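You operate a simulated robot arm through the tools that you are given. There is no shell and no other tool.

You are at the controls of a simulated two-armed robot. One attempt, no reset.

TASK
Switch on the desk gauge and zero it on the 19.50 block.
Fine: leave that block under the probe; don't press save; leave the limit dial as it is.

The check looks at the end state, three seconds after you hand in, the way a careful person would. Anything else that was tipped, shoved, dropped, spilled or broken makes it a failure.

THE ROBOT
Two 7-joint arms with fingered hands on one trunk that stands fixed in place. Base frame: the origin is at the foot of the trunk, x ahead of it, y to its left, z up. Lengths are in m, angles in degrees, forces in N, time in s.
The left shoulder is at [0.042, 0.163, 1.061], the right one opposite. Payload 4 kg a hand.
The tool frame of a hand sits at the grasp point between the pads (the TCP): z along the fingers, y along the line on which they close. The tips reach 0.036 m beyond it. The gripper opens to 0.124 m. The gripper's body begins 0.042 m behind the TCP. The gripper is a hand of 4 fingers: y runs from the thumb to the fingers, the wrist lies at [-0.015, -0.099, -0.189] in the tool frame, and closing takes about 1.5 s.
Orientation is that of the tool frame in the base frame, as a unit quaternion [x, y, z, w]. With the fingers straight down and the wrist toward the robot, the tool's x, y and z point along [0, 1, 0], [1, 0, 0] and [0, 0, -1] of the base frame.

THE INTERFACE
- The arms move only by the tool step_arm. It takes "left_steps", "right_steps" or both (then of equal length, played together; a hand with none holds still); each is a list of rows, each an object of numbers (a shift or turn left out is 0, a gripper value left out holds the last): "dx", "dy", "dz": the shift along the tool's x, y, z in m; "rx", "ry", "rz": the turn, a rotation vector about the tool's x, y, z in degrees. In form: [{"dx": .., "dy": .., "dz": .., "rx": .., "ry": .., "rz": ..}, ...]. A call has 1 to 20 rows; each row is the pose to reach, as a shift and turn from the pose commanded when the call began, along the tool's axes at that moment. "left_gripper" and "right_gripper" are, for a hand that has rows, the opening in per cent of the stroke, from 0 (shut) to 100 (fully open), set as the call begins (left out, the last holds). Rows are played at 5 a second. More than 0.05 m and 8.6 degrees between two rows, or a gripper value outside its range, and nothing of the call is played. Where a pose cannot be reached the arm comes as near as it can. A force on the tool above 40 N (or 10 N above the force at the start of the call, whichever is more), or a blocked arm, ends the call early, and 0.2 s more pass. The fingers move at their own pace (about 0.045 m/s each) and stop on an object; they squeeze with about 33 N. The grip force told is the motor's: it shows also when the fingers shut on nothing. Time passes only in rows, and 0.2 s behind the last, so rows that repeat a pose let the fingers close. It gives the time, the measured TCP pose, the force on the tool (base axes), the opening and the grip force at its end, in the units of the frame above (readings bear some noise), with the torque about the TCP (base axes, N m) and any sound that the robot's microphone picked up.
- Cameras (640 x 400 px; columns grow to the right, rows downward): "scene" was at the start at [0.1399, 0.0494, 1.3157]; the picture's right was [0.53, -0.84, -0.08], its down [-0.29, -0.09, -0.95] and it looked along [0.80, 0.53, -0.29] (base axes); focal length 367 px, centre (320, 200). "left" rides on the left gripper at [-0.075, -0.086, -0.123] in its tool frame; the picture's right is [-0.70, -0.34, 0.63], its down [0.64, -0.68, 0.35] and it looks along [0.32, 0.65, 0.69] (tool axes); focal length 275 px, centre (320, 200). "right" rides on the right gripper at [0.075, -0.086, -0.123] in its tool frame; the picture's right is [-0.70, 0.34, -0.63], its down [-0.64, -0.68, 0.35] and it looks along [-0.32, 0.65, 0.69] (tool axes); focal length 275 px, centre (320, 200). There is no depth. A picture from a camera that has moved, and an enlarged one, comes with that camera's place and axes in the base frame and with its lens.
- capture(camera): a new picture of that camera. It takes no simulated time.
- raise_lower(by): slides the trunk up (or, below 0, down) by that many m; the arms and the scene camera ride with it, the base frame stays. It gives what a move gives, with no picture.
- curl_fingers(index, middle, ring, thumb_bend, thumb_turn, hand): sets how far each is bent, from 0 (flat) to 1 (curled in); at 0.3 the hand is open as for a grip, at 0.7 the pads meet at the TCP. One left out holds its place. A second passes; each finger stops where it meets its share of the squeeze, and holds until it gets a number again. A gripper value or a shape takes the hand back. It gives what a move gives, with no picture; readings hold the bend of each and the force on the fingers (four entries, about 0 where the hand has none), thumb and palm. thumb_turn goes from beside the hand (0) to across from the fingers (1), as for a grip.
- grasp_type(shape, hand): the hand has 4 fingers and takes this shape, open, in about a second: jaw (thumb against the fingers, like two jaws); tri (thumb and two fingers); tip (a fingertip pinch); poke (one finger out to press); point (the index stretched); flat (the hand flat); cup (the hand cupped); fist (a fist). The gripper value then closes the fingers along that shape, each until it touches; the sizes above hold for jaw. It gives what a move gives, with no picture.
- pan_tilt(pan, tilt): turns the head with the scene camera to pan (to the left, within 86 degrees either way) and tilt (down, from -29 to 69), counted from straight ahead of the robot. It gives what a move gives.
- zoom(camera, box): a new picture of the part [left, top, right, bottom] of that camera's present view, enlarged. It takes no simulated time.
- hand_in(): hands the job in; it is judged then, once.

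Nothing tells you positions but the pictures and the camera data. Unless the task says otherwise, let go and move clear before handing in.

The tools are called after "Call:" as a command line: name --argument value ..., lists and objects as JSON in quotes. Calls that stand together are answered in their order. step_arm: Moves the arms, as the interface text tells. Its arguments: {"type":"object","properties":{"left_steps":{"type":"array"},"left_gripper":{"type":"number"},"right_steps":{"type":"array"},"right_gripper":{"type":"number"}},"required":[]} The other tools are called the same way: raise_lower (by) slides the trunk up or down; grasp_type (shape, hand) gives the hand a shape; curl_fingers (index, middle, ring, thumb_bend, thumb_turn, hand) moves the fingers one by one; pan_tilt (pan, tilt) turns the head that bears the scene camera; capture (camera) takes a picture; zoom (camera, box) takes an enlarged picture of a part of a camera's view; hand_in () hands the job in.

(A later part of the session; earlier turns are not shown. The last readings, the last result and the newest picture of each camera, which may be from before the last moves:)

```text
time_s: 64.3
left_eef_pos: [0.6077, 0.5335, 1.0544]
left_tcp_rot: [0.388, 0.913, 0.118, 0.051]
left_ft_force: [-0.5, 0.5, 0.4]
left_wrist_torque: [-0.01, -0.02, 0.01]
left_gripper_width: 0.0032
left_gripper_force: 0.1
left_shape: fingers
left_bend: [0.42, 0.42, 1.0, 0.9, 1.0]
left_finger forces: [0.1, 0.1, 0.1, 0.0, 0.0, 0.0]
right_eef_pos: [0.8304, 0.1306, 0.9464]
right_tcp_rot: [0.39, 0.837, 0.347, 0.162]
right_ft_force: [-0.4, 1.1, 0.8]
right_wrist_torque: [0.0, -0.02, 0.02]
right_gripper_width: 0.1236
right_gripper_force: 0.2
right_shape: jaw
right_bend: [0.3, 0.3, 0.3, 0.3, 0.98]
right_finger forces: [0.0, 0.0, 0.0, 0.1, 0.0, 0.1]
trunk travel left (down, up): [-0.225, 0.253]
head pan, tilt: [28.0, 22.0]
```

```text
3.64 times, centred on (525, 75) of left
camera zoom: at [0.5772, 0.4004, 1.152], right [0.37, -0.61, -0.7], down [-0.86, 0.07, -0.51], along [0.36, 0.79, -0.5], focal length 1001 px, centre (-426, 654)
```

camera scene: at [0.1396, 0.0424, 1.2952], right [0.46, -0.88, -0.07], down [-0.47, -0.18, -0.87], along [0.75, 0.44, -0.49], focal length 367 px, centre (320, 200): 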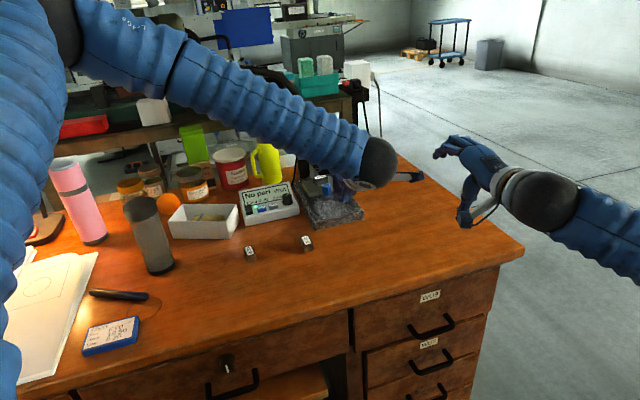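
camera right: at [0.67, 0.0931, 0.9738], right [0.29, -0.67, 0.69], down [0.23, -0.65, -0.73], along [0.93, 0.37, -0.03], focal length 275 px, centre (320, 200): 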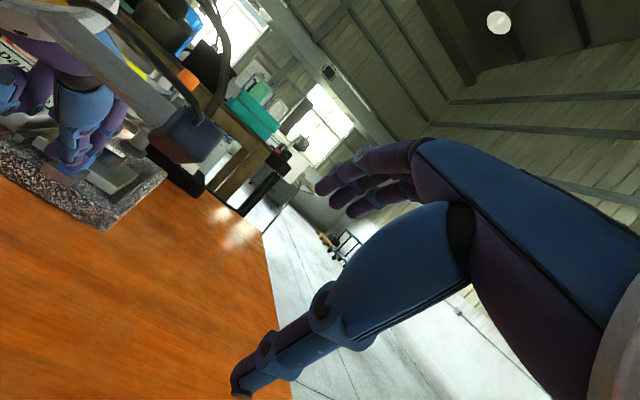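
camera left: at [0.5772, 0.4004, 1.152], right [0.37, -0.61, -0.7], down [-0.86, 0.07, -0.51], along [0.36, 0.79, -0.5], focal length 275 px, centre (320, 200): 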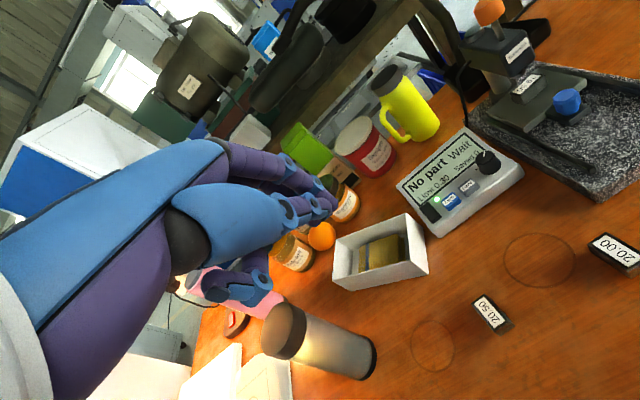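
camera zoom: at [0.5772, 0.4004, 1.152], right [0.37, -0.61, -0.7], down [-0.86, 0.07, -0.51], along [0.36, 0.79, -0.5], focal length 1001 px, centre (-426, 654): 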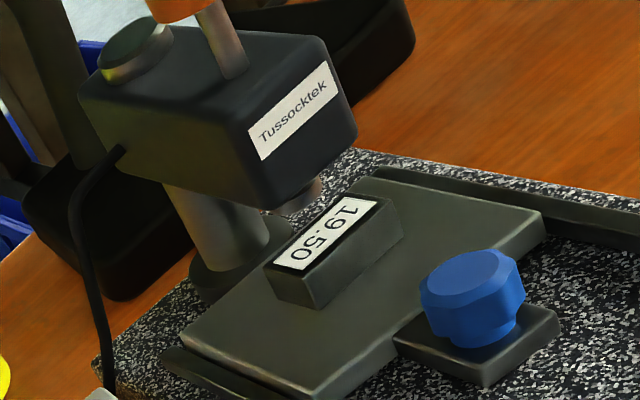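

The stop leaves the probe tip right over the block's far edge, so the block must sit about 10 mm further along the plate. I'll pinch the blue knob, pull the plate back out, shift the block forward and slide it in again. First I'll open the pinch and hover above the knob.

Call:
curl_fingers --hand "left" --index 0.4 --middle 0.4 --thumb_bend 0.72

Call:
step_arm --left_steps '[{"dx": -0.0297, "dy": 0.0134, "dz": 0.0156}, {"dx": -0.0594, "dy": 0.0268, "dz": 0.0312}, {"dx": -0.0892, "dy": 0.0402, "dz": 0.0468}, {"dx": -0.1189, "dy": 0.0536, "dz": 0.0624}, {"dx": -0.1486, "dy": 0.067, "dz": 0.078}, {"dx": -0.1783, "dy": 0.0804, "dz": 0.0936}, {"dx": -0.2081, "dy": 0.0938, "dz": 0.1092}, {"dx": -0.2378, "dy": 0.1072, "dz": 0.1248}, {"dx": -0.2675, "dy": 0.1206, "dz": 0.1404}, {"dx": -0.2675, "dy": 0.1206, "dz": 0.1404}]'

Call:
capture --camera "left"

Call:
zoom --camera "left" --box '[280, 130, 480, 330]'

Call:
zoom --camera "right" --box '[60, 30, 220, 180]'

```text
time_s: 65.3
left_eef_pos: [0.6077, 0.5336, 1.054]
left_tcp_rot: [0.387, 0.913, 0.12, 0.05]
left_ft_force: [0.0, 0.7, 0.1]
left_wrist_torque: [0.01, 0.0, 0.04]
left_gripper_width: 0.0417
left_gripper_force: 0.0
left_shape: fingers
left_bend: [0.4, 0.4, 1.0, 0.72, 1.0]
left_finger forces: [0.0, 0.0, 0.1, 0.0, 0.0, 0.1]
right_eef_pos: [0.8307, 0.1306, 0.947]
right_tcp_rot: [0.39, 0.837, 0.347, 0.161]
right_ft_force: [0.3, -0.5, 0.4]
right_wrist_torque: [0.02, -0.02, 0.01]
right_gripper_width: 0.1239
right_gripper_force: 0.0
right_shape: jaw
right_bend: [0.3, 0.3, 0.3, 0.3, 0.98]
right_finger forces: [0.0, 0.1, 0.0, 0.0, 0.1, 0.1]
trunk travel left (down, up): [-0.225, 0.253]
head pan, tilt: [28.0, 22.0]
```

```text
time_s: 67.5
left_eef_pos: [0.9028, 0.4474, 0.9506]
left_tcp_rot: [0.387, 0.913, 0.119, 0.052]
left_ft_force: [-0.5, -0.4, -1.0]
left_wrist_torque: [0.03, 0.0, 0.02]
left_gripper_width: 0.0416
left_gripper_force: 0.1
left_shape: fingers
left_bend: [0.4, 0.4, 1.0, 0.72, 1.0]
left_finger forces: [0.0, 0.0, 0.1, 0.0, 0.0, 0.1]
right_eef_pos: [0.8303, 0.1311, 0.948]
right_tcp_rot: [0.39, 0.838, 0.347, 0.161]
right_ft_force: [0.2, 0.8, 1.1]
right_wrist_torque: [0.04, 0.01, -0.01]
right_gripper_width: 0.1239
right_gripper_force: 0.0
right_shape: jaw
right_bend: [0.3, 0.3, 0.3, 0.3, 0.98]
right_finger forces: [0.0, 0.1, 0.0, 0.1, 0.0, 0.1]
trunk travel left (down, up): [-0.225, 0.253]
head pan, tilt: [28.0, 22.0]
```

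```text
taken
camera left: at [0.8718, 0.3146, 1.049], right [0.37, -0.61, -0.7], down [-0.86, 0.07, -0.51], along [0.36, 0.79, -0.5], focal length 275 px, centre (320, 200)
```

left: 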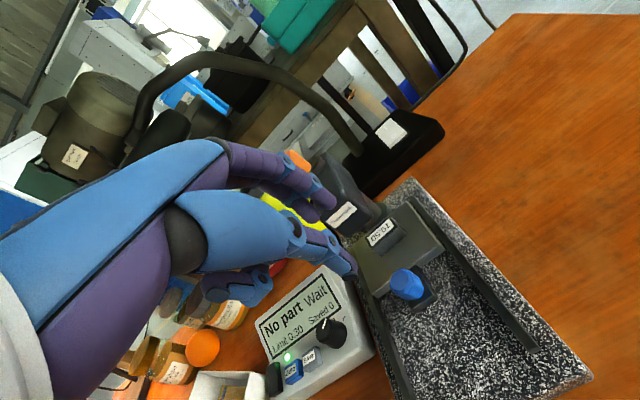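

```text
2.00 times, centred on (380, 230) of left
camera zoom: at [0.8718, 0.3146, 1.049], right [0.37, -0.61, -0.7], down [-0.86, 0.07, -0.51], along [0.36, 0.79, -0.5], focal length 551 px, centre (200, 140)
```

zoom: 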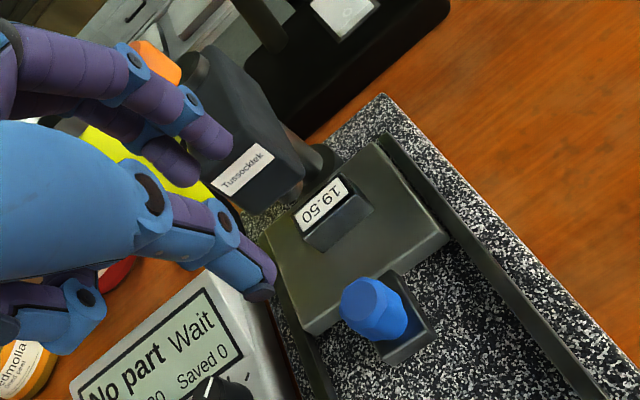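

```text
2.67 times, centred on (140, 105) of right
camera zoom: at [0.6695, 0.0934, 0.9742], right [0.29, -0.67, 0.69], down [0.23, -0.65, -0.73], along [0.93, 0.37, -0.03], focal length 734 px, centre (800, 453)
```

zoom: 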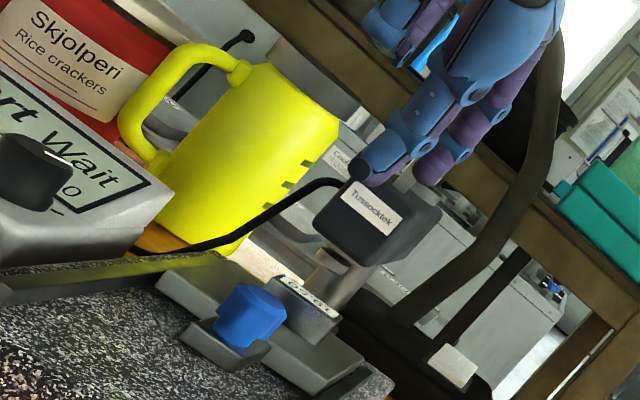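

The left camera suggests the block may actually be close to directly under the probe. I need a more accurate check of the tip against the block, so I'll zoom in harder before changing anything.

Call:
zoom --camera "right" --box '[130, 100, 180, 150]'

Call:
zoom --camera "scene" --box '[312, 160, 342, 185]'

Call:
zoom --camera "left" --box '[340, 180, 420, 270]'

```text
8.00 times, centred on (155, 125) of right
camera zoom: at [0.6695, 0.0934, 0.9742], right [0.29, -0.67, 0.69], down [0.23, -0.65, -0.73], along [0.93, 0.37, -0.03], focal length 2202 px, centre (1640, 800)
```

zoom: 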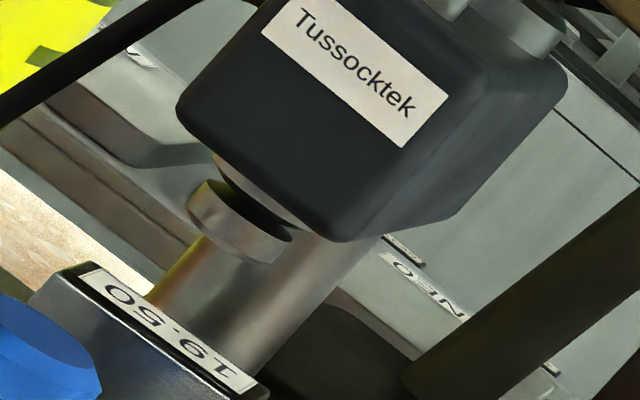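

```text
16.00 times, centred on (327, 172) of scene
camera zoom: at [0.1395, 0.0432, 1.2951], right [0.46, -0.88, -0.07], down [-0.47, -0.18, -0.87], along [0.75, 0.44, -0.5], focal length 5876 px, centre (208, 640)
```

zoom: 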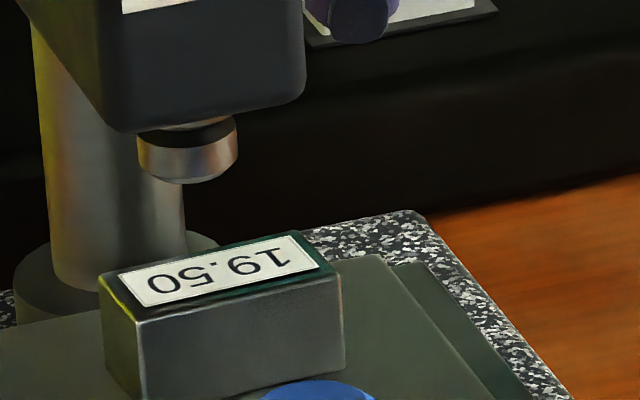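

```text
4.44 times, centred on (380, 225) of left
camera zoom: at [0.8718, 0.3146, 1.049], right [0.37, -0.61, -0.7], down [-0.86, 0.07, -0.51], along [0.36, 0.79, -0.5], focal length 1224 px, centre (53, 89)
```

zoom: 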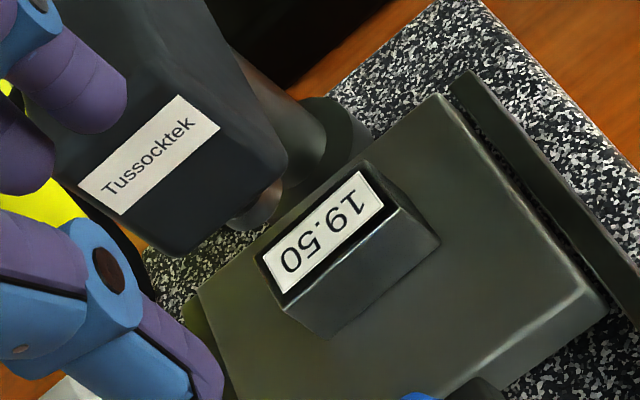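

I'll take closer framings that include the whole block and tip.

Call:
zoom --camera "right" --box '[128, 108, 174, 156]'

Call:
zoom --camera "left" --box '[355, 205, 405, 250]'

```text
8.33 times, centred on (151, 132) of right
camera zoom: at [0.6695, 0.0934, 0.9742], right [0.29, -0.67, 0.69], down [0.23, -0.65, -0.73], along [0.93, 0.37, -0.03], focal length 2294 px, centre (1728, 767)
```

zoom: 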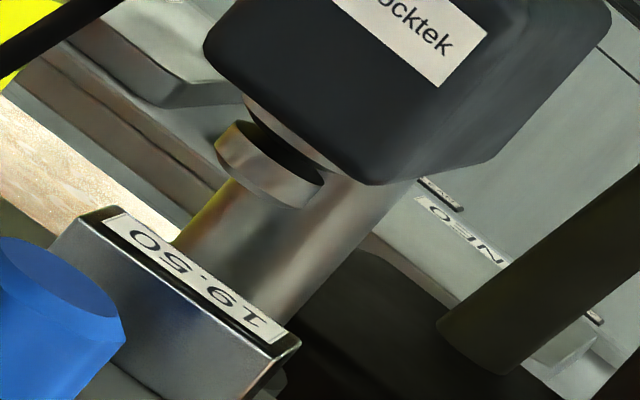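

```text
8.89 times, centred on (380, 228) of left
camera zoom: at [0.8718, 0.3146, 1.049], right [0.37, -0.61, -0.7], down [-0.86, 0.07, -0.51], along [0.36, 0.79, -0.5], focal length 2447 px, centre (-213, -44)
```

zoom: 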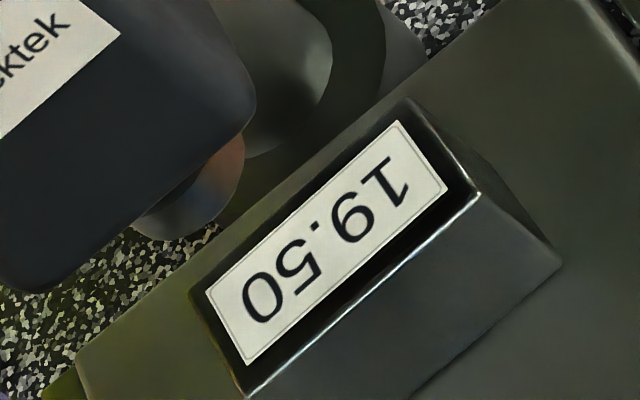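

Careful triangulation puts the probe axis only about 3 mm from the block's centre, well within the block, with about 22 mm between tip and block. No re-positioning is needed. Now I'll examine the probe head and orange knob closely to see how the probe is lowered.

Call:
zoom --camera "right" --box '[140, 55, 200, 115]'

Call:
zoom --camera "scene" --box '[305, 120, 345, 165]'

Call:
zoom --camera "left" --box '[280, 140, 400, 240]'

```text
6.67 times, centred on (170, 85) of right
camera zoom: at [0.6695, 0.0934, 0.9742], right [0.29, -0.67, 0.69], down [0.23, -0.65, -0.73], along [0.93, 0.37, -0.03], focal length 1835 px, centre (1320, 967)
```

zoom: 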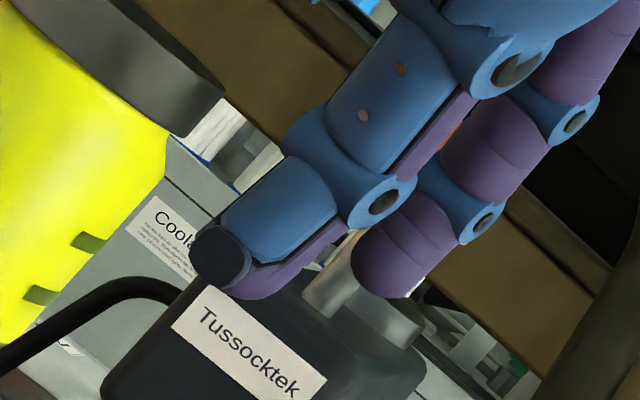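

```text
8.89 times, centred on (325, 142) of scene
camera zoom: at [0.1395, 0.0432, 1.2951], right [0.46, -0.88, -0.07], down [-0.47, -0.18, -0.87], along [0.75, 0.44, -0.5], focal length 3265 px, centre (276, 711)
```

zoom: 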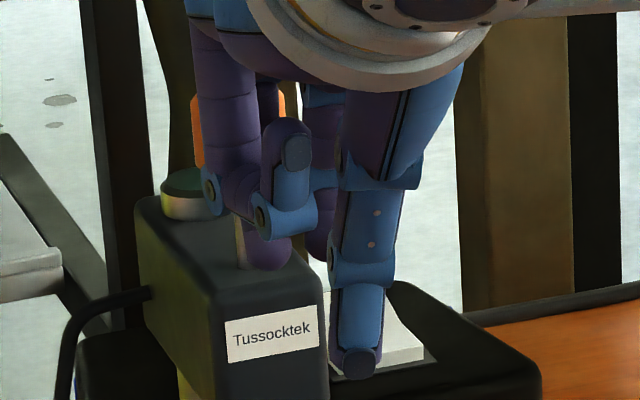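

```text
4.00 times, centred on (340, 190) of left
camera zoom: at [0.8718, 0.3146, 1.049], right [0.37, -0.61, -0.7], down [-0.86, 0.07, -0.51], along [0.36, 0.79, -0.5], focal length 1101 px, centre (240, 240)
```

zoom: 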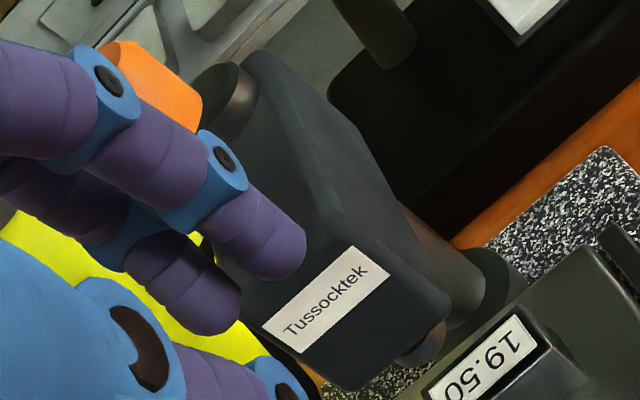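

The tip is fixed to the orange knob's rod, so pressing the knob should lower the probe onto the block. I'll close the fingers into a braced pair, rise, and take position above the orange knob with the hand pitched 30 degrees.

Call:
step_arm --left_steps '[{"dy": 0.0085, "dz": -0.0318}, {"dy": 0.0171, "dz": -0.0637}, {"dy": 0.0259, "dz": -0.0965}]'

Call:
curl_fingers --hand "left" --index 0.42 --middle 0.42 --thumb_bend 0.92

Call:
step_arm --left_steps '[{"dx": 0.0039, "dy": 0.0118, "dz": 0.0031, "rx": -3.73, "ry": -1.36, "rz": 3.29}, {"dx": 0.0077, "dy": 0.0236, "dz": 0.0063, "rx": -7.46, "ry": -2.73, "rz": 6.57}, {"dx": 0.0116, "dy": 0.0353, "dz": 0.0094, "rx": -11.19, "ry": -4.09, "rz": 9.86}, {"dx": 0.0155, "dy": 0.0471, "dz": 0.0126, "rx": -14.92, "ry": -5.45, "rz": 13.14}, {"dx": 0.0155, "dy": 0.0471, "dz": 0.0126, "rx": -14.92, "ry": -5.45, "rz": 13.14}]'

Call:
capture --camera "left"

Call:
zoom --camera "right" --box '[80, 0, 260, 150]'

Call:
zoom --camera "scene" --box '[270, 80, 370, 180]'

```text
time_s: 68.3
left_eef_pos: [0.9022, 0.4481, 1.0517]
left_tcp_rot: [0.387, 0.913, 0.121, 0.051]
left_ft_force: [-0.7, -0.8, -0.1]
left_wrist_torque: [0.02, 0.0, -0.03]
left_gripper_width: 0.0418
left_gripper_force: 0.0
left_shape: fingers
left_bend: [0.4, 0.4, 1.0, 0.72, 1.0]
left_finger forces: [0.0, 0.0, 0.0, 0.0, 0.0, 0.1]
right_eef_pos: [0.8302, 0.1293, 0.949]
right_tcp_rot: [0.39, 0.837, 0.347, 0.161]
right_ft_force: [-1.1, 0.0, 0.5]
right_wrist_torque: [0.03, -0.02, -0.03]
right_gripper_width: 0.1237
right_gripper_force: 0.0
right_shape: jaw
right_bend: [0.3, 0.3, 0.3, 0.3, 0.98]
right_finger forces: [0.1, 0.0, 0.0, 0.2, 0.1, 0.0]
trunk travel left (down, up): [-0.225, 0.253]
head pan, tilt: [28.0, 22.0]
```

```text
time_s: 69.3
left_eef_pos: [0.902, 0.4496, 1.0499]
left_tcp_rot: [0.386, 0.913, 0.119, 0.05]
left_ft_force: [0.3, 0.5, 0.6]
left_wrist_torque: [0.04, -0.03, 0.0]
left_gripper_width: 0.0034
left_gripper_force: 0.1
left_shape: fingers
left_bend: [0.41, 0.42, 1.0, 0.91, 1.0]
left_finger forces: [0.1, 0.1, 0.0, 0.1, 0.0, 0.1]
right_eef_pos: [0.83, 0.1301, 0.9472]
right_tcp_rot: [0.391, 0.837, 0.347, 0.161]
right_ft_force: [0.1, 1.0, 1.4]
right_wrist_torque: [-0.01, 0.02, 0.01]
right_gripper_width: 0.124
right_gripper_force: 0.1
right_shape: jaw
right_bend: [0.3, 0.3, 0.3, 0.3, 0.98]
right_finger forces: [0.0, 0.0, 0.0, 0.1, 0.0, 0.1]
trunk travel left (down, up): [-0.225, 0.253]
head pan, tilt: [28.0, 22.0]
```

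```text
time_s: 70.5
left_eef_pos: [0.927, 0.4911, 1.0492]
left_tcp_rot: [0.485, 0.836, 0.224, 0.129]
left_ft_force: [-0.4, -1.1, -0.4]
left_wrist_torque: [-0.02, 0.03, 0.01]
left_gripper_width: 0.0033
left_gripper_force: 0.0
left_shape: fingers
left_bend: [0.41, 0.42, 1.0, 0.91, 1.0]
left_finger forces: [0.1, 0.0, 0.0, 0.1, 0.1, 0.0]
right_eef_pos: [0.8315, 0.1304, 0.9475]
right_tcp_rot: [0.391, 0.837, 0.347, 0.161]
right_ft_force: [0.4, -0.7, -0.1]
right_wrist_torque: [0.0, -0.04, 0.03]
right_gripper_width: 0.1239
right_gripper_force: 0.1
right_shape: jaw
right_bend: [0.3, 0.3, 0.3, 0.3, 0.98]
right_finger forces: [0.0, 0.0, 0.1, 0.0, 0.0, 0.1]
trunk travel left (down, up): [-0.225, 0.253]
head pan, tilt: [28.0, 22.0]
```

```text
taken
camera left: at [0.8451, 0.359, 1.1142], right [0.37, -0.59, -0.72], down [-0.68, 0.35, -0.64], along [0.63, 0.73, -0.27], focal length 275 px, centre (320, 200)
```

left: 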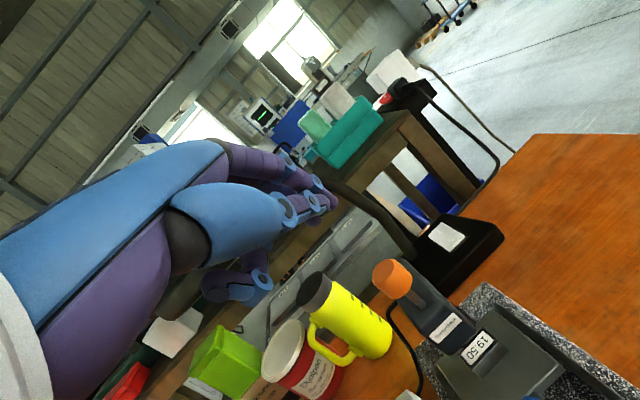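

```text
2.67 times, centred on (170, 75) of right
camera zoom: at [0.6702, 0.0928, 0.9736], right [0.29, -0.67, 0.69], down [0.23, -0.65, -0.73], along [0.93, 0.37, -0.03], focal length 734 px, centre (720, 533)
```

zoom: 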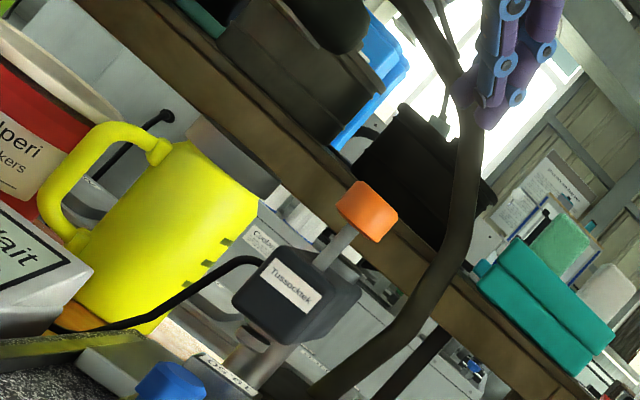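

```text
4.00 times, centred on (320, 130) of scene
camera zoom: at [0.1404, 0.0425, 1.2949], right [0.46, -0.88, -0.07], down [-0.47, -0.18, -0.87], along [0.75, 0.44, -0.5], focal length 1469 px, centre (320, 480)
```

zoom: 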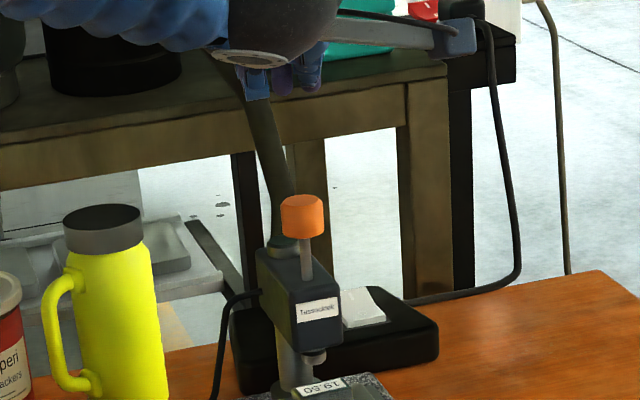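

The fingertips are computed and seen to be directly above the orange knob. I'll descend to just above it and check.

Call:
step_arm --left_steps '[{"dy": -0.0092, "dz": 0.0159}, {"dy": -0.0183, "dz": 0.0317}, {"dy": -0.0275, "dz": 0.0476}, {"dy": -0.0275, "dz": 0.0476}]'

Call:
zoom --camera "right" --box '[120, 20, 240, 130]'

Call:
zoom --camera "scene" --box '[280, 90, 360, 170]'

Call:
zoom --camera "left" --box '[240, 120, 460, 320]'

```text
time_s: 71.5
left_eef_pos: [0.9259, 0.4914, 0.9945]
left_tcp_rot: [0.484, 0.836, 0.224, 0.13]
left_ft_force: [-0.1, 0.0, -0.6]
left_wrist_torque: [-0.01, -0.01, -0.02]
left_gripper_width: 0.0033
left_gripper_force: 0.0
left_shape: fingers
left_bend: [0.41, 0.42, 1.0, 0.91, 1.0]
left_finger forces: [0.0, 0.1, 0.0, 0.0, 0.1, 0.1]
right_eef_pos: [0.8301, 0.1305, 0.9473]
right_tcp_rot: [0.391, 0.837, 0.347, 0.162]
right_ft_force: [-0.7, 0.0, 0.7]
right_wrist_torque: [0.04, -0.01, 0.01]
right_gripper_width: 0.1236
right_gripper_force: 0.1
right_shape: jaw
right_bend: [0.3, 0.3, 0.3, 0.3, 0.98]
right_finger forces: [0.0, 0.1, 0.1, 0.1, 0.0, 0.0]
trunk travel left (down, up): [-0.225, 0.253]
head pan, tilt: [28.0, 22.0]
```

```text
3.64 times, centred on (180, 75) of right
camera zoom: at [0.6699, 0.093, 0.9739], right [0.29, -0.67, 0.69], down [0.23, -0.65, -0.73], along [0.93, 0.37, -0.03], focal length 1001 px, centre (829, 654)
```

zoom: 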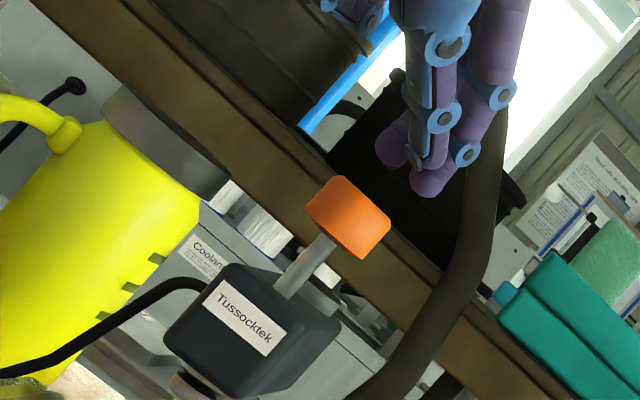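

```text
5.00 times, centred on (320, 130) of scene
camera zoom: at [0.14, 0.0427, 1.295], right [0.46, -0.88, -0.07], down [-0.47, -0.18, -0.87], along [0.75, 0.44, -0.5], focal length 1836 px, centre (320, 550)
```

zoom: 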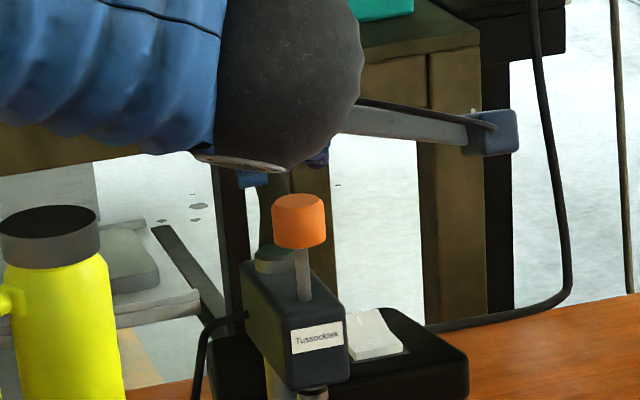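

```text
2.00 times, centred on (350, 220) of left
camera zoom: at [0.8445, 0.3588, 1.0588], right [0.37, -0.59, -0.72], down [-0.68, 0.35, -0.64], along [0.63, 0.73, -0.28], focal length 551 px, centre (260, 160)
```

zoom: 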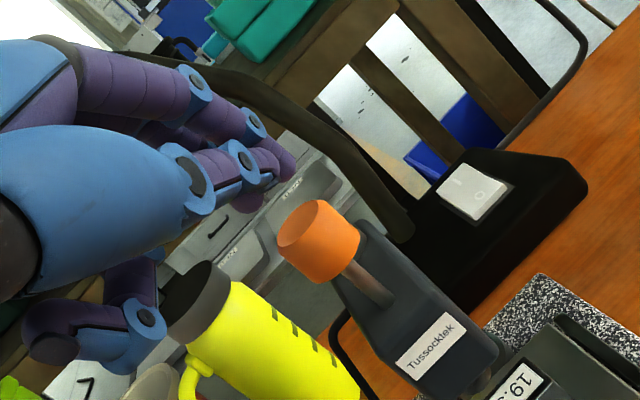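

The tips are about 18 mm above the knob and a few mm too far forward. I'll shift back about 4 mm and lower towards contact.

Call:
step_arm --left_steps '[{"dy": -0.0039, "dz": -0.0023}, {"dy": -0.0074, "dz": 0.0038}, {"dy": -0.0109, "dz": 0.0098}, {"dy": -0.0109, "dz": 0.0098}]'

Call:
zoom --camera "right" --box '[130, 40, 220, 120]'

Call:
zoom --camera "left" --box '[240, 120, 460, 320]'

```text
time_s: 72.5
left_eef_pos: [0.9222, 0.49, 0.9799]
left_tcp_rot: [0.484, 0.836, 0.224, 0.13]
left_ft_force: [-0.3, 0.0, -0.6]
left_wrist_torque: [0.02, 0.02, 0.01]
left_gripper_width: 0.0033
left_gripper_force: 0.1
left_shape: fingers
left_bend: [0.41, 0.42, 1.0, 0.91, 1.0]
left_finger forces: [0.0, 0.0, 0.0, 0.0, 0.1, 0.0]
right_eef_pos: [0.8312, 0.1304, 0.9471]
right_tcp_rot: [0.391, 0.837, 0.347, 0.161]
right_ft_force: [0.9, -1.1, -0.9]
right_wrist_torque: [0.01, 0.05, -0.01]
right_gripper_width: 0.1238
right_gripper_force: 0.2
right_shape: jaw
right_bend: [0.3, 0.3, 0.3, 0.3, 0.98]
right_finger forces: [0.0, 0.1, 0.1, 0.0, 0.0, 0.0]
trunk travel left (down, up): [-0.225, 0.253]
head pan, tilt: [28.0, 22.0]
```

```text
5.00 times, centred on (175, 80) of right
camera zoom: at [0.6702, 0.0932, 0.9735], right [0.29, -0.67, 0.69], down [0.23, -0.65, -0.73], along [0.93, 0.37, -0.03], focal length 1376 px, centre (1045, 800)
```

zoom: 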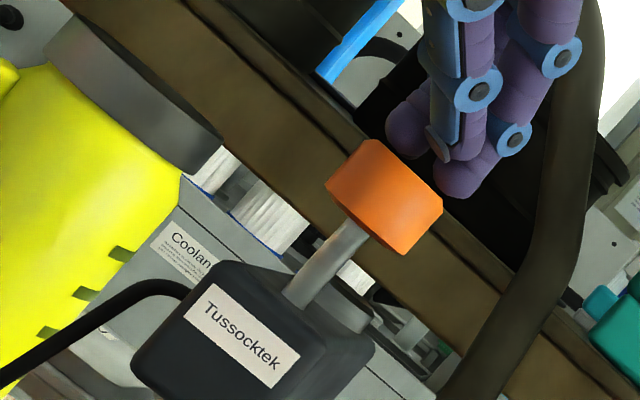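

```text
2.00 times, centred on (350, 220) of left
camera zoom: at [0.8409, 0.3572, 1.0443], right [0.37, -0.59, -0.72], down [-0.68, 0.35, -0.64], along [0.63, 0.73, -0.28], focal length 551 px, centre (260, 160)
```

zoom: 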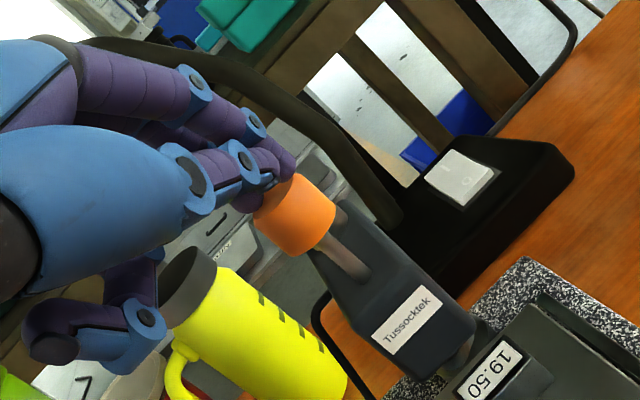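

The two fingertips straddle the knob's top face. I'll press down in small steps and watch the force and display.

Call:
step_arm --left_steps '[{"dy": -0.0015, "dz": 0.0026}, {"dy": -0.003, "dz": 0.0052}, {"dy": -0.0045, "dz": 0.0078}, {"dy": -0.006, "dz": 0.0104}, {"dy": -0.006, "dz": 0.0104}]'

Call:
zoom --camera "right" --box '[110, 40, 220, 150]'

Call:
zoom --camera "scene" --box '[230, 120, 360, 220]'

```text
time_s: 73.8
left_eef_pos: [0.9226, 0.4898, 0.966]
left_tcp_rot: [0.484, 0.836, 0.223, 0.13]
left_ft_force: [-0.7, -0.1, 0.2]
left_wrist_torque: [0.01, 0.0, -0.01]
left_gripper_width: 0.0034
left_gripper_force: 0.1
left_shape: fingers
left_bend: [0.41, 0.42, 1.0, 0.91, 1.0]
left_finger forces: [0.0, 0.0, 0.1, 0.1, 0.1, 0.0]
right_eef_pos: [0.831, 0.13, 0.9459]
right_tcp_rot: [0.391, 0.837, 0.346, 0.162]
right_ft_force: [-0.1, -0.1, -0.2]
right_wrist_torque: [-0.01, 0.0, 0.02]
right_gripper_width: 0.1238
right_gripper_force: 0.0
right_shape: jaw
right_bend: [0.3, 0.3, 0.3, 0.3, 0.98]
right_finger forces: [0.0, 0.0, 0.0, 0.1, 0.1, 0.0]
trunk travel left (down, up): [-0.225, 0.253]
head pan, tilt: [28.0, 22.0]
```

```text
3.64 times, centred on (165, 95) of right
camera zoom: at [0.6702, 0.0932, 0.9734], right [0.29, -0.67, 0.69], down [0.23, -0.65, -0.73], along [0.93, 0.37, -0.03], focal length 1001 px, centre (884, 582)
```

zoom: 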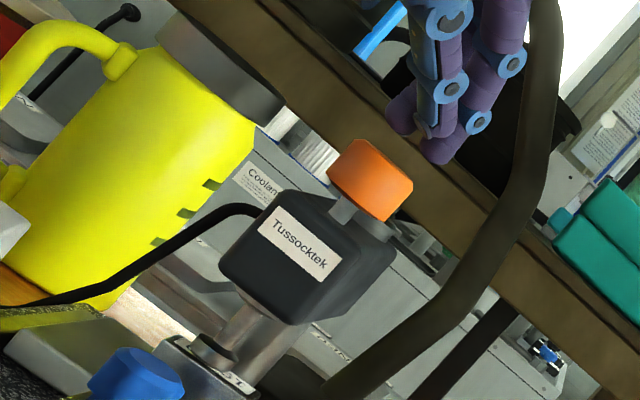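

```text
4.00 times, centred on (295, 170) of scene
camera zoom: at [0.1405, 0.0429, 1.2949], right [0.46, -0.88, -0.07], down [-0.47, -0.18, -0.87], along [0.75, 0.44, -0.5], focal length 1469 px, centre (420, 320)
```

zoom: 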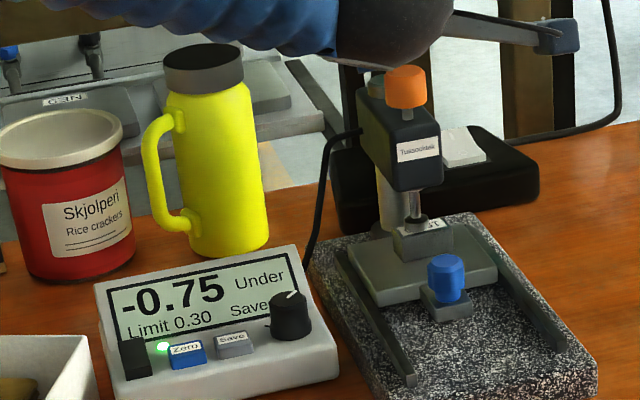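

The probe dropped by itself onto the block as soon as it was nudged, and the display reads "-0.75 Under". I'll lift the hand away from the head and check the display and the probe.

Call:
step_arm --left_steps '[{"dy": 0.015, "dz": -0.026}, {"dy": 0.035, "dz": -0.0606}, {"dy": 0.045, "dz": -0.0779}, {"dy": 0.015, "dz": -0.095}, {"dy": -0.02, "dz": -0.115}, {"dy": -0.055, "dz": -0.135}]'

Call:
zoom --camera "scene" --box '[235, 175, 305, 220]'

Call:
zoom --camera "scene" --box '[300, 120, 370, 200]'

Call:
zoom --camera "right" --box '[120, 70, 200, 160]'

```text
time_s: 75.2
left_eef_pos: [0.8229, 0.4328, 1.0591]
left_tcp_rot: [0.483, 0.836, 0.224, 0.128]
left_ft_force: [-0.9, 0.4, 0.9]
left_wrist_torque: [0.01, 0.0, -0.01]
left_gripper_width: 0.0035
left_gripper_force: 0.0
left_shape: fingers
left_bend: [0.41, 0.42, 1.0, 0.91, 1.0]
left_finger forces: [0.1, 0.0, 0.0, 0.2, 0.0, 0.0]
right_eef_pos: [0.8301, 0.1303, 0.9483]
right_tcp_rot: [0.39, 0.837, 0.347, 0.162]
right_ft_force: [-0.7, -0.6, 0.4]
right_wrist_torque: [0.01, -0.01, 0.01]
right_gripper_width: 0.1238
right_gripper_force: 0.0
right_shape: jaw
right_bend: [0.3, 0.3, 0.3, 0.3, 0.98]
right_finger forces: [0.0, 0.0, 0.0, 0.0, 0.0, 0.1]
trunk travel left (down, up): [-0.225, 0.253]
head pan, tilt: [28.0, 22.0]
```

```text
8.89 times, centred on (270, 198) of scene
camera zoom: at [0.1396, 0.0427, 1.2951], right [0.46, -0.88, -0.07], down [-0.47, -0.18, -0.87], along [0.75, 0.44, -0.5], focal length 3265 px, centre (764, 222)
```

zoom: 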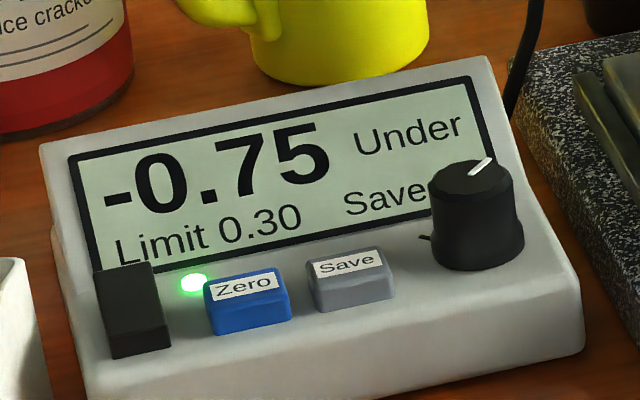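

```text
5.00 times, centred on (335, 160) of scene
camera zoom: at [0.1396, 0.0427, 1.2951], right [0.46, -0.88, -0.07], down [-0.47, -0.18, -0.87], along [0.75, 0.44, -0.5], focal length 1836 px, centre (245, 400)
```

zoom: 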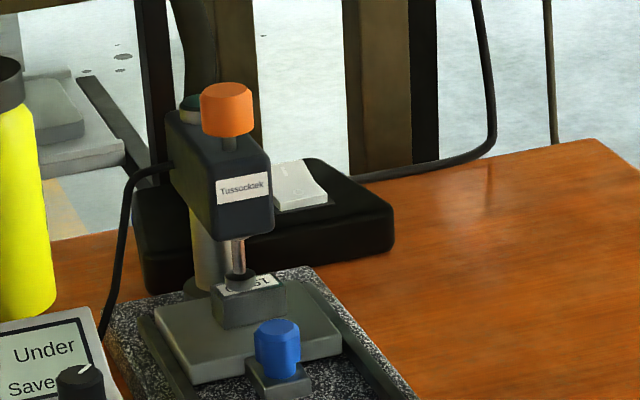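

```text
4.44 times, centred on (160, 115) of right
camera zoom: at [0.6696, 0.0929, 0.9742], right [0.29, -0.67, 0.69], down [0.23, -0.65, -0.73], along [0.93, 0.37, -0.03], focal length 1224 px, centre (1031, 578)
```

zoom: 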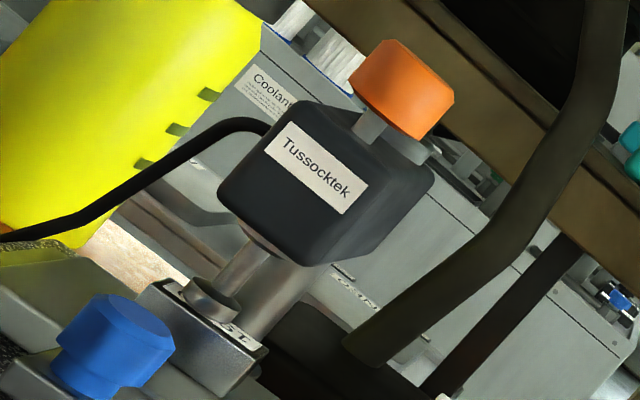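

The probe rests squarely on the 19.50 block with a steady -0.75 reading. Next I'll press the blue Zero button only, so I'm switching to the pointing shape and hovering above it.

Call:
grasp_type --hand "left" --shape "point"

Call:
step_arm --left_steps '[{"dx": 0.0258, "dy": -0.0103, "dz": 0.0153, "rx": 4.29}, {"dx": 0.0516, "dy": -0.0206, "dz": 0.0307, "rx": 8.57}, {"dx": 0.0774, "dy": -0.0309, "dz": 0.046, "rx": 12.86}, {"dx": 0.1032, "dy": -0.0413, "dz": 0.0613, "rx": 17.14}, {"dx": 0.129, "dy": -0.0516, "dz": 0.0766, "rx": 21.43}, {"dx": 0.1548, "dy": -0.0619, "dz": 0.092, "rx": 25.71}, {"dx": 0.1806, "dy": -0.0722, "dz": 0.1073, "rx": 30.0}, {"dx": 0.1806, "dy": -0.0722, "dz": 0.1073, "rx": 30.0}]'

Call:
zoom --camera "left" --box '[270, 110, 450, 250]'

Call:
zoom --camera "scene" --box '[225, 140, 315, 220]'

```text
time_s: 76.0
left_eef_pos: [0.8225, 0.4341, 1.0589]
left_tcp_rot: [0.484, 0.836, 0.225, 0.129]
left_ft_force: [-0.5, 0.2, 0.2]
left_wrist_torque: [-0.02, -0.04, -0.01]
left_gripper_width: 0.1161
left_gripper_force: 0.2
left_shape: point
left_bend: [0.32, 1.0, 1.0, 1.0, 0.89]
left_finger forces: [0.1, 0.0, 0.0, 0.0, 0.0, 0.1]
right_eef_pos: [0.8306, 0.1297, 0.9461]
right_tcp_rot: [0.391, 0.837, 0.347, 0.162]
right_ft_force: [0.9, 0.3, 0.1]
right_wrist_torque: [0.0, -0.03, 0.0]
right_gripper_width: 0.124
right_gripper_force: 0.0
right_shape: jaw
right_bend: [0.3, 0.3, 0.3, 0.3, 0.98]
right_finger forces: [0.1, 0.1, 0.0, 0.1, 0.0, 0.0]
trunk travel left (down, up): [-0.225, 0.253]
head pan, tilt: [28.0, 22.0]
```

```text
time_s: 77.8
left_eef_pos: [0.7271, 0.5878, 0.9261]
left_tcp_rot: [0.501, 0.866, -0.001, -0.001]
left_ft_force: [0.2, -0.3, 0.7]
left_wrist_torque: [0.01, 0.02, 0.01]
left_gripper_width: 0.1161
left_gripper_force: 0.0
left_shape: point
left_bend: [0.32, 1.0, 1.0, 1.0, 0.89]
left_finger forces: [0.0, 0.0, 0.0, 0.1, 0.0, 0.0]
right_eef_pos: [0.8319, 0.1303, 0.947]
right_tcp_rot: [0.391, 0.837, 0.347, 0.161]
right_ft_force: [-1.0, -0.8, -0.4]
right_wrist_torque: [-0.02, 0.0, -0.01]
right_gripper_width: 0.1237
right_gripper_force: 0.0
right_shape: jaw
right_bend: [0.3, 0.3, 0.3, 0.3, 0.98]
right_finger forces: [0.1, 0.0, 0.0, 0.0, 0.1, 0.1]
trunk travel left (down, up): [-0.225, 0.253]
head pan, tilt: [28.0, 22.0]
```

```text
2.86 times, centred on (360, 180) of left
camera zoom: at [0.6893, 0.4794, 1.0504], right [0.05, -0.77, -0.63], down [-0.91, 0.22, -0.35], along [0.41, 0.6, -0.69], focal length 786 px, centre (206, 257)
```

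zoom: 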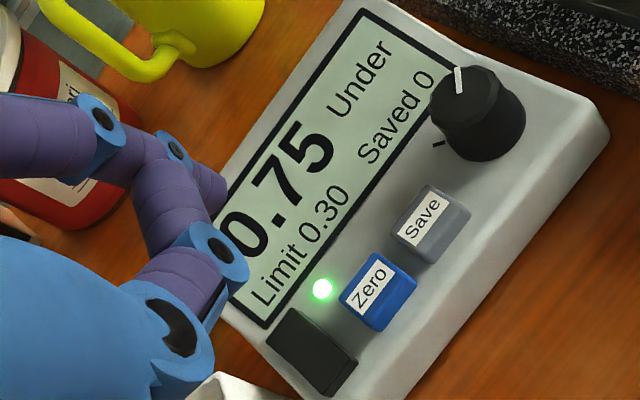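

```text
5.00 times, centred on (270, 180) of scene
camera zoom: at [0.1404, 0.0424, 1.2949], right [0.46, -0.88, -0.07], down [-0.47, -0.18, -0.87], along [0.75, 0.44, -0.5], focal length 1836 px, centre (570, 300)
```

zoom: 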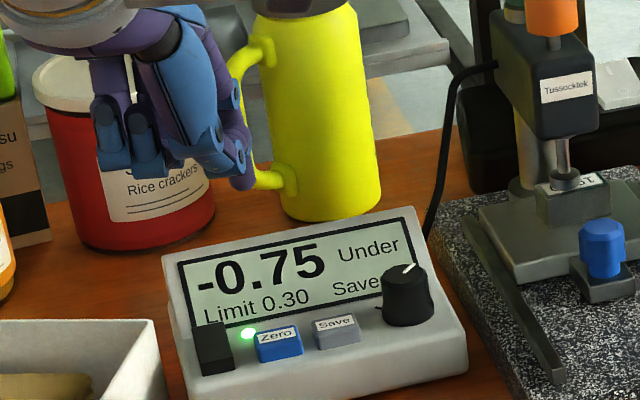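

The tip should land close to the Zero button's centre. I'll descend to about 17 mm above it and recheck from both cameras.

Call:
step_arm --left_steps '[{"dz": 0.025}, {"dz": 0.05}, {"dz": 0.07}, {"dz": 0.07}]'

Call:
zoom --camera "left" --box '[270, 130, 430, 240]'

Call:
zoom --camera "scene" --box '[235, 180, 295, 220]'

```text
time_s: 78.8
left_eef_pos: [0.7244, 0.5844, 0.8563]
left_tcp_rot: [0.501, 0.866, 0.0, -0.001]
left_ft_force: [0.5, -0.8, 0.4]
left_wrist_torque: [-0.02, 0.0, -0.02]
left_gripper_width: 0.1163
left_gripper_force: 0.0
left_shape: point
left_bend: [0.32, 1.0, 1.0, 1.0, 0.89]
left_finger forces: [0.1, 0.0, 0.0, 0.0, 0.0, 0.1]
right_eef_pos: [0.8307, 0.1295, 0.9492]
right_tcp_rot: [0.39, 0.837, 0.347, 0.162]
right_ft_force: [-0.5, 0.5, 0.7]
right_wrist_torque: [-0.01, 0.01, 0.01]
right_gripper_width: 0.1239
right_gripper_force: 0.0
right_shape: jaw
right_bend: [0.3, 0.3, 0.3, 0.3, 0.98]
right_finger forces: [0.1, 0.0, 0.1, 0.0, 0.0, 0.0]
trunk travel left (down, up): [-0.225, 0.253]
head pan, tilt: [28.0, 22.0]
```

```text
3.64 times, centred on (350, 185) of left
camera zoom: at [0.6871, 0.4772, 0.9808], right [0.05, -0.77, -0.63], down [-0.91, 0.22, -0.35], along [0.41, 0.6, -0.69], focal length 1001 px, centre (211, 254)
```

zoom: 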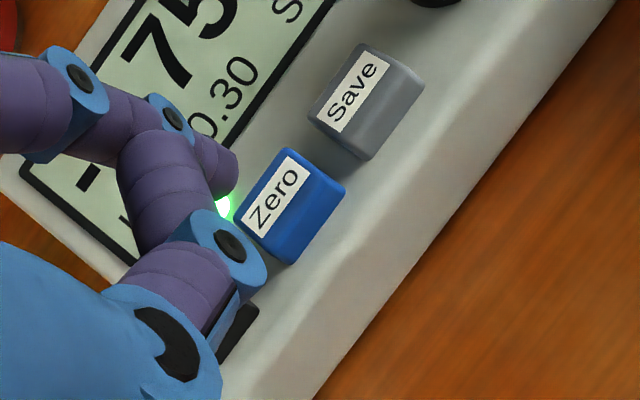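

```text
10.00 times, centred on (265, 200) of scene
camera zoom: at [0.1401, 0.0429, 1.295], right [0.46, -0.88, -0.07], down [-0.47, -0.18, -0.87], along [0.75, 0.44, -0.5], focal length 3673 px, centre (870, 200)
```

zoom: 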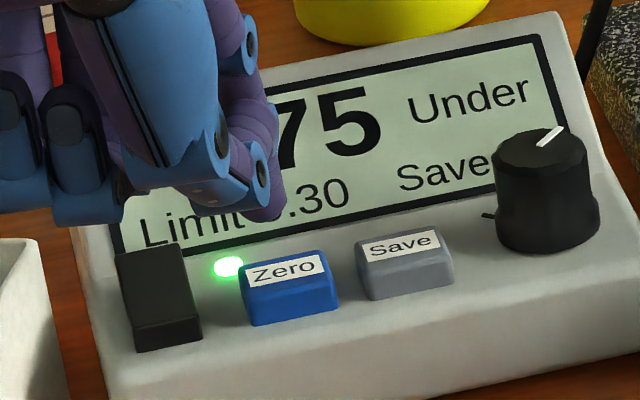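

The tip will land on the Zero button's face, slightly left of centre. I'll shift about 3 mm right and go down to near contact.

Call:
step_arm --left_steps '[{"dx": -0.0033, "dy": 0.0013, "dz": 0.0}, {"dx": -0.0033, "dy": 0.0013, "dz": 0.006}, {"dx": -0.0033, "dy": 0.0013, "dz": 0.012}, {"dx": -0.0033, "dy": 0.0013, "dz": 0.012}]'

Call:
zoom --camera "left" --box '[270, 130, 430, 240]'

Call:
zoom --camera "scene" --box '[235, 180, 295, 220]'

```text
time_s: 79.8
left_eef_pos: [0.7268, 0.5833, 0.8437]
left_tcp_rot: [0.5, 0.866, -0.001, 0.0]
left_ft_force: [0.8, -0.5, 1.1]
left_wrist_torque: [0.01, 0.03, 0.0]
left_gripper_width: 0.1161
left_gripper_force: 0.0
left_shape: point
left_bend: [0.32, 1.0, 1.0, 1.0, 0.89]
left_finger forces: [0.0, 0.0, 0.1, 0.0, 0.0, 0.1]
right_eef_pos: [0.8312, 0.1313, 0.9462]
right_tcp_rot: [0.391, 0.837, 0.346, 0.162]
right_ft_force: [0.6, -0.2, -0.6]
right_wrist_torque: [-0.02, 0.01, 0.02]
right_gripper_width: 0.1236
right_gripper_force: 0.0
right_shape: jaw
right_bend: [0.3, 0.3, 0.3, 0.3, 0.98]
right_finger forces: [0.0, 0.0, 0.2, 0.0, 0.0, 0.0]
trunk travel left (down, up): [-0.225, 0.253]
head pan, tilt: [28.0, 22.0]
```

```text
3.64 times, centred on (350, 185) of left
camera zoom: at [0.6896, 0.4747, 0.969], right [0.05, -0.77, -0.63], down [-0.91, 0.22, -0.35], along [0.41, 0.6, -0.69], focal length 1001 px, centre (211, 254)
```

zoom: 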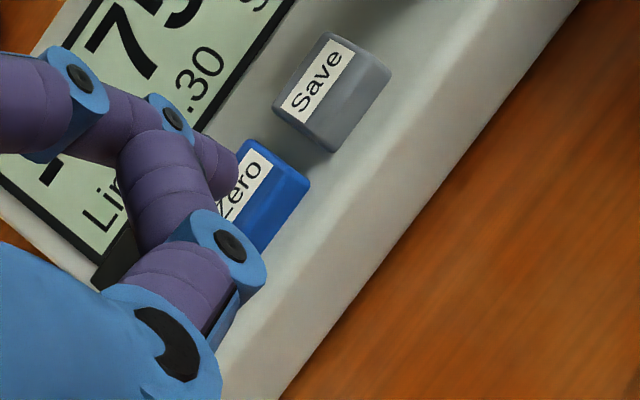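

```text
10.00 times, centred on (265, 200) of scene
camera zoom: at [0.1404, 0.0431, 1.2949], right [0.46, -0.88, -0.07], down [-0.47, -0.18, -0.87], along [0.75, 0.44, -0.5], focal length 3673 px, centre (870, 200)
```

zoom: 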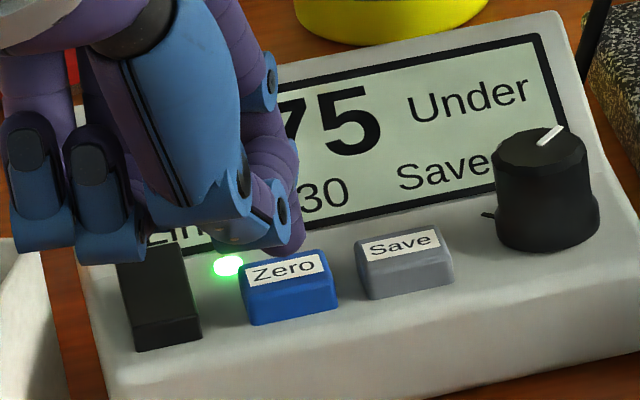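

The tip is right over the Zero label and clear of Save and the rocker. I'll press down gently in 2 mm steps.

Call:
step_arm --left_steps '[{"dz": 0.002}, {"dz": 0.004}, {"dz": 0.006}, {"dz": 0.0075}, {"dz": 0.0075}]'

Call:
zoom --camera "scene" --box '[235, 175, 305, 220]'

```text
time_s: 81.0
left_eef_pos: [0.7279, 0.582, 0.8387]
left_tcp_rot: [0.501, 0.865, 0.0, 0.0]
left_ft_force: [-0.4, 0.4, -0.3]
left_wrist_torque: [0.05, -0.05, -0.01]
left_gripper_width: 0.1159
left_gripper_force: 0.1
left_shape: point
left_bend: [0.32, 1.0, 1.0, 1.0, 0.89]
left_finger forces: [0.0, 0.0, 0.1, 0.0, 0.1, 0.1]
right_eef_pos: [0.8306, 0.1292, 0.9474]
right_tcp_rot: [0.391, 0.837, 0.347, 0.162]
right_ft_force: [0.0, -0.1, 0.0]
right_wrist_torque: [0.01, -0.01, -0.02]
right_gripper_width: 0.1237
right_gripper_force: 0.2
right_shape: jaw
right_bend: [0.3, 0.3, 0.3, 0.3, 0.98]
right_finger forces: [0.1, 0.0, 0.0, 0.0, 0.1, 0.0]
trunk travel left (down, up): [-0.225, 0.253]
head pan, tilt: [28.0, 22.0]
```

```text
8.89 times, centred on (270, 198) of scene
camera zoom: at [0.1404, 0.043, 1.2949], right [0.46, -0.88, -0.07], down [-0.47, -0.18, -0.87], along [0.75, 0.44, -0.5], focal length 3265 px, centre (764, 222)
```

zoom: 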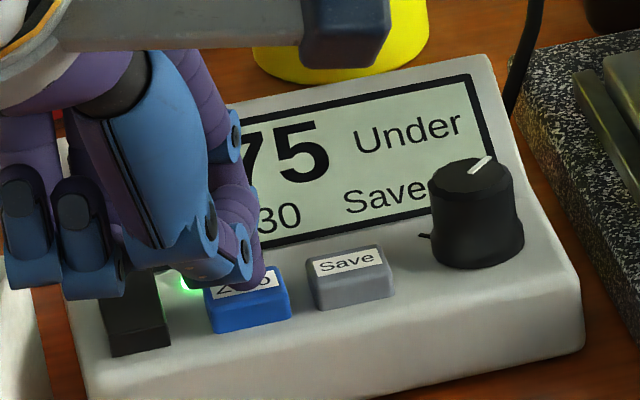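

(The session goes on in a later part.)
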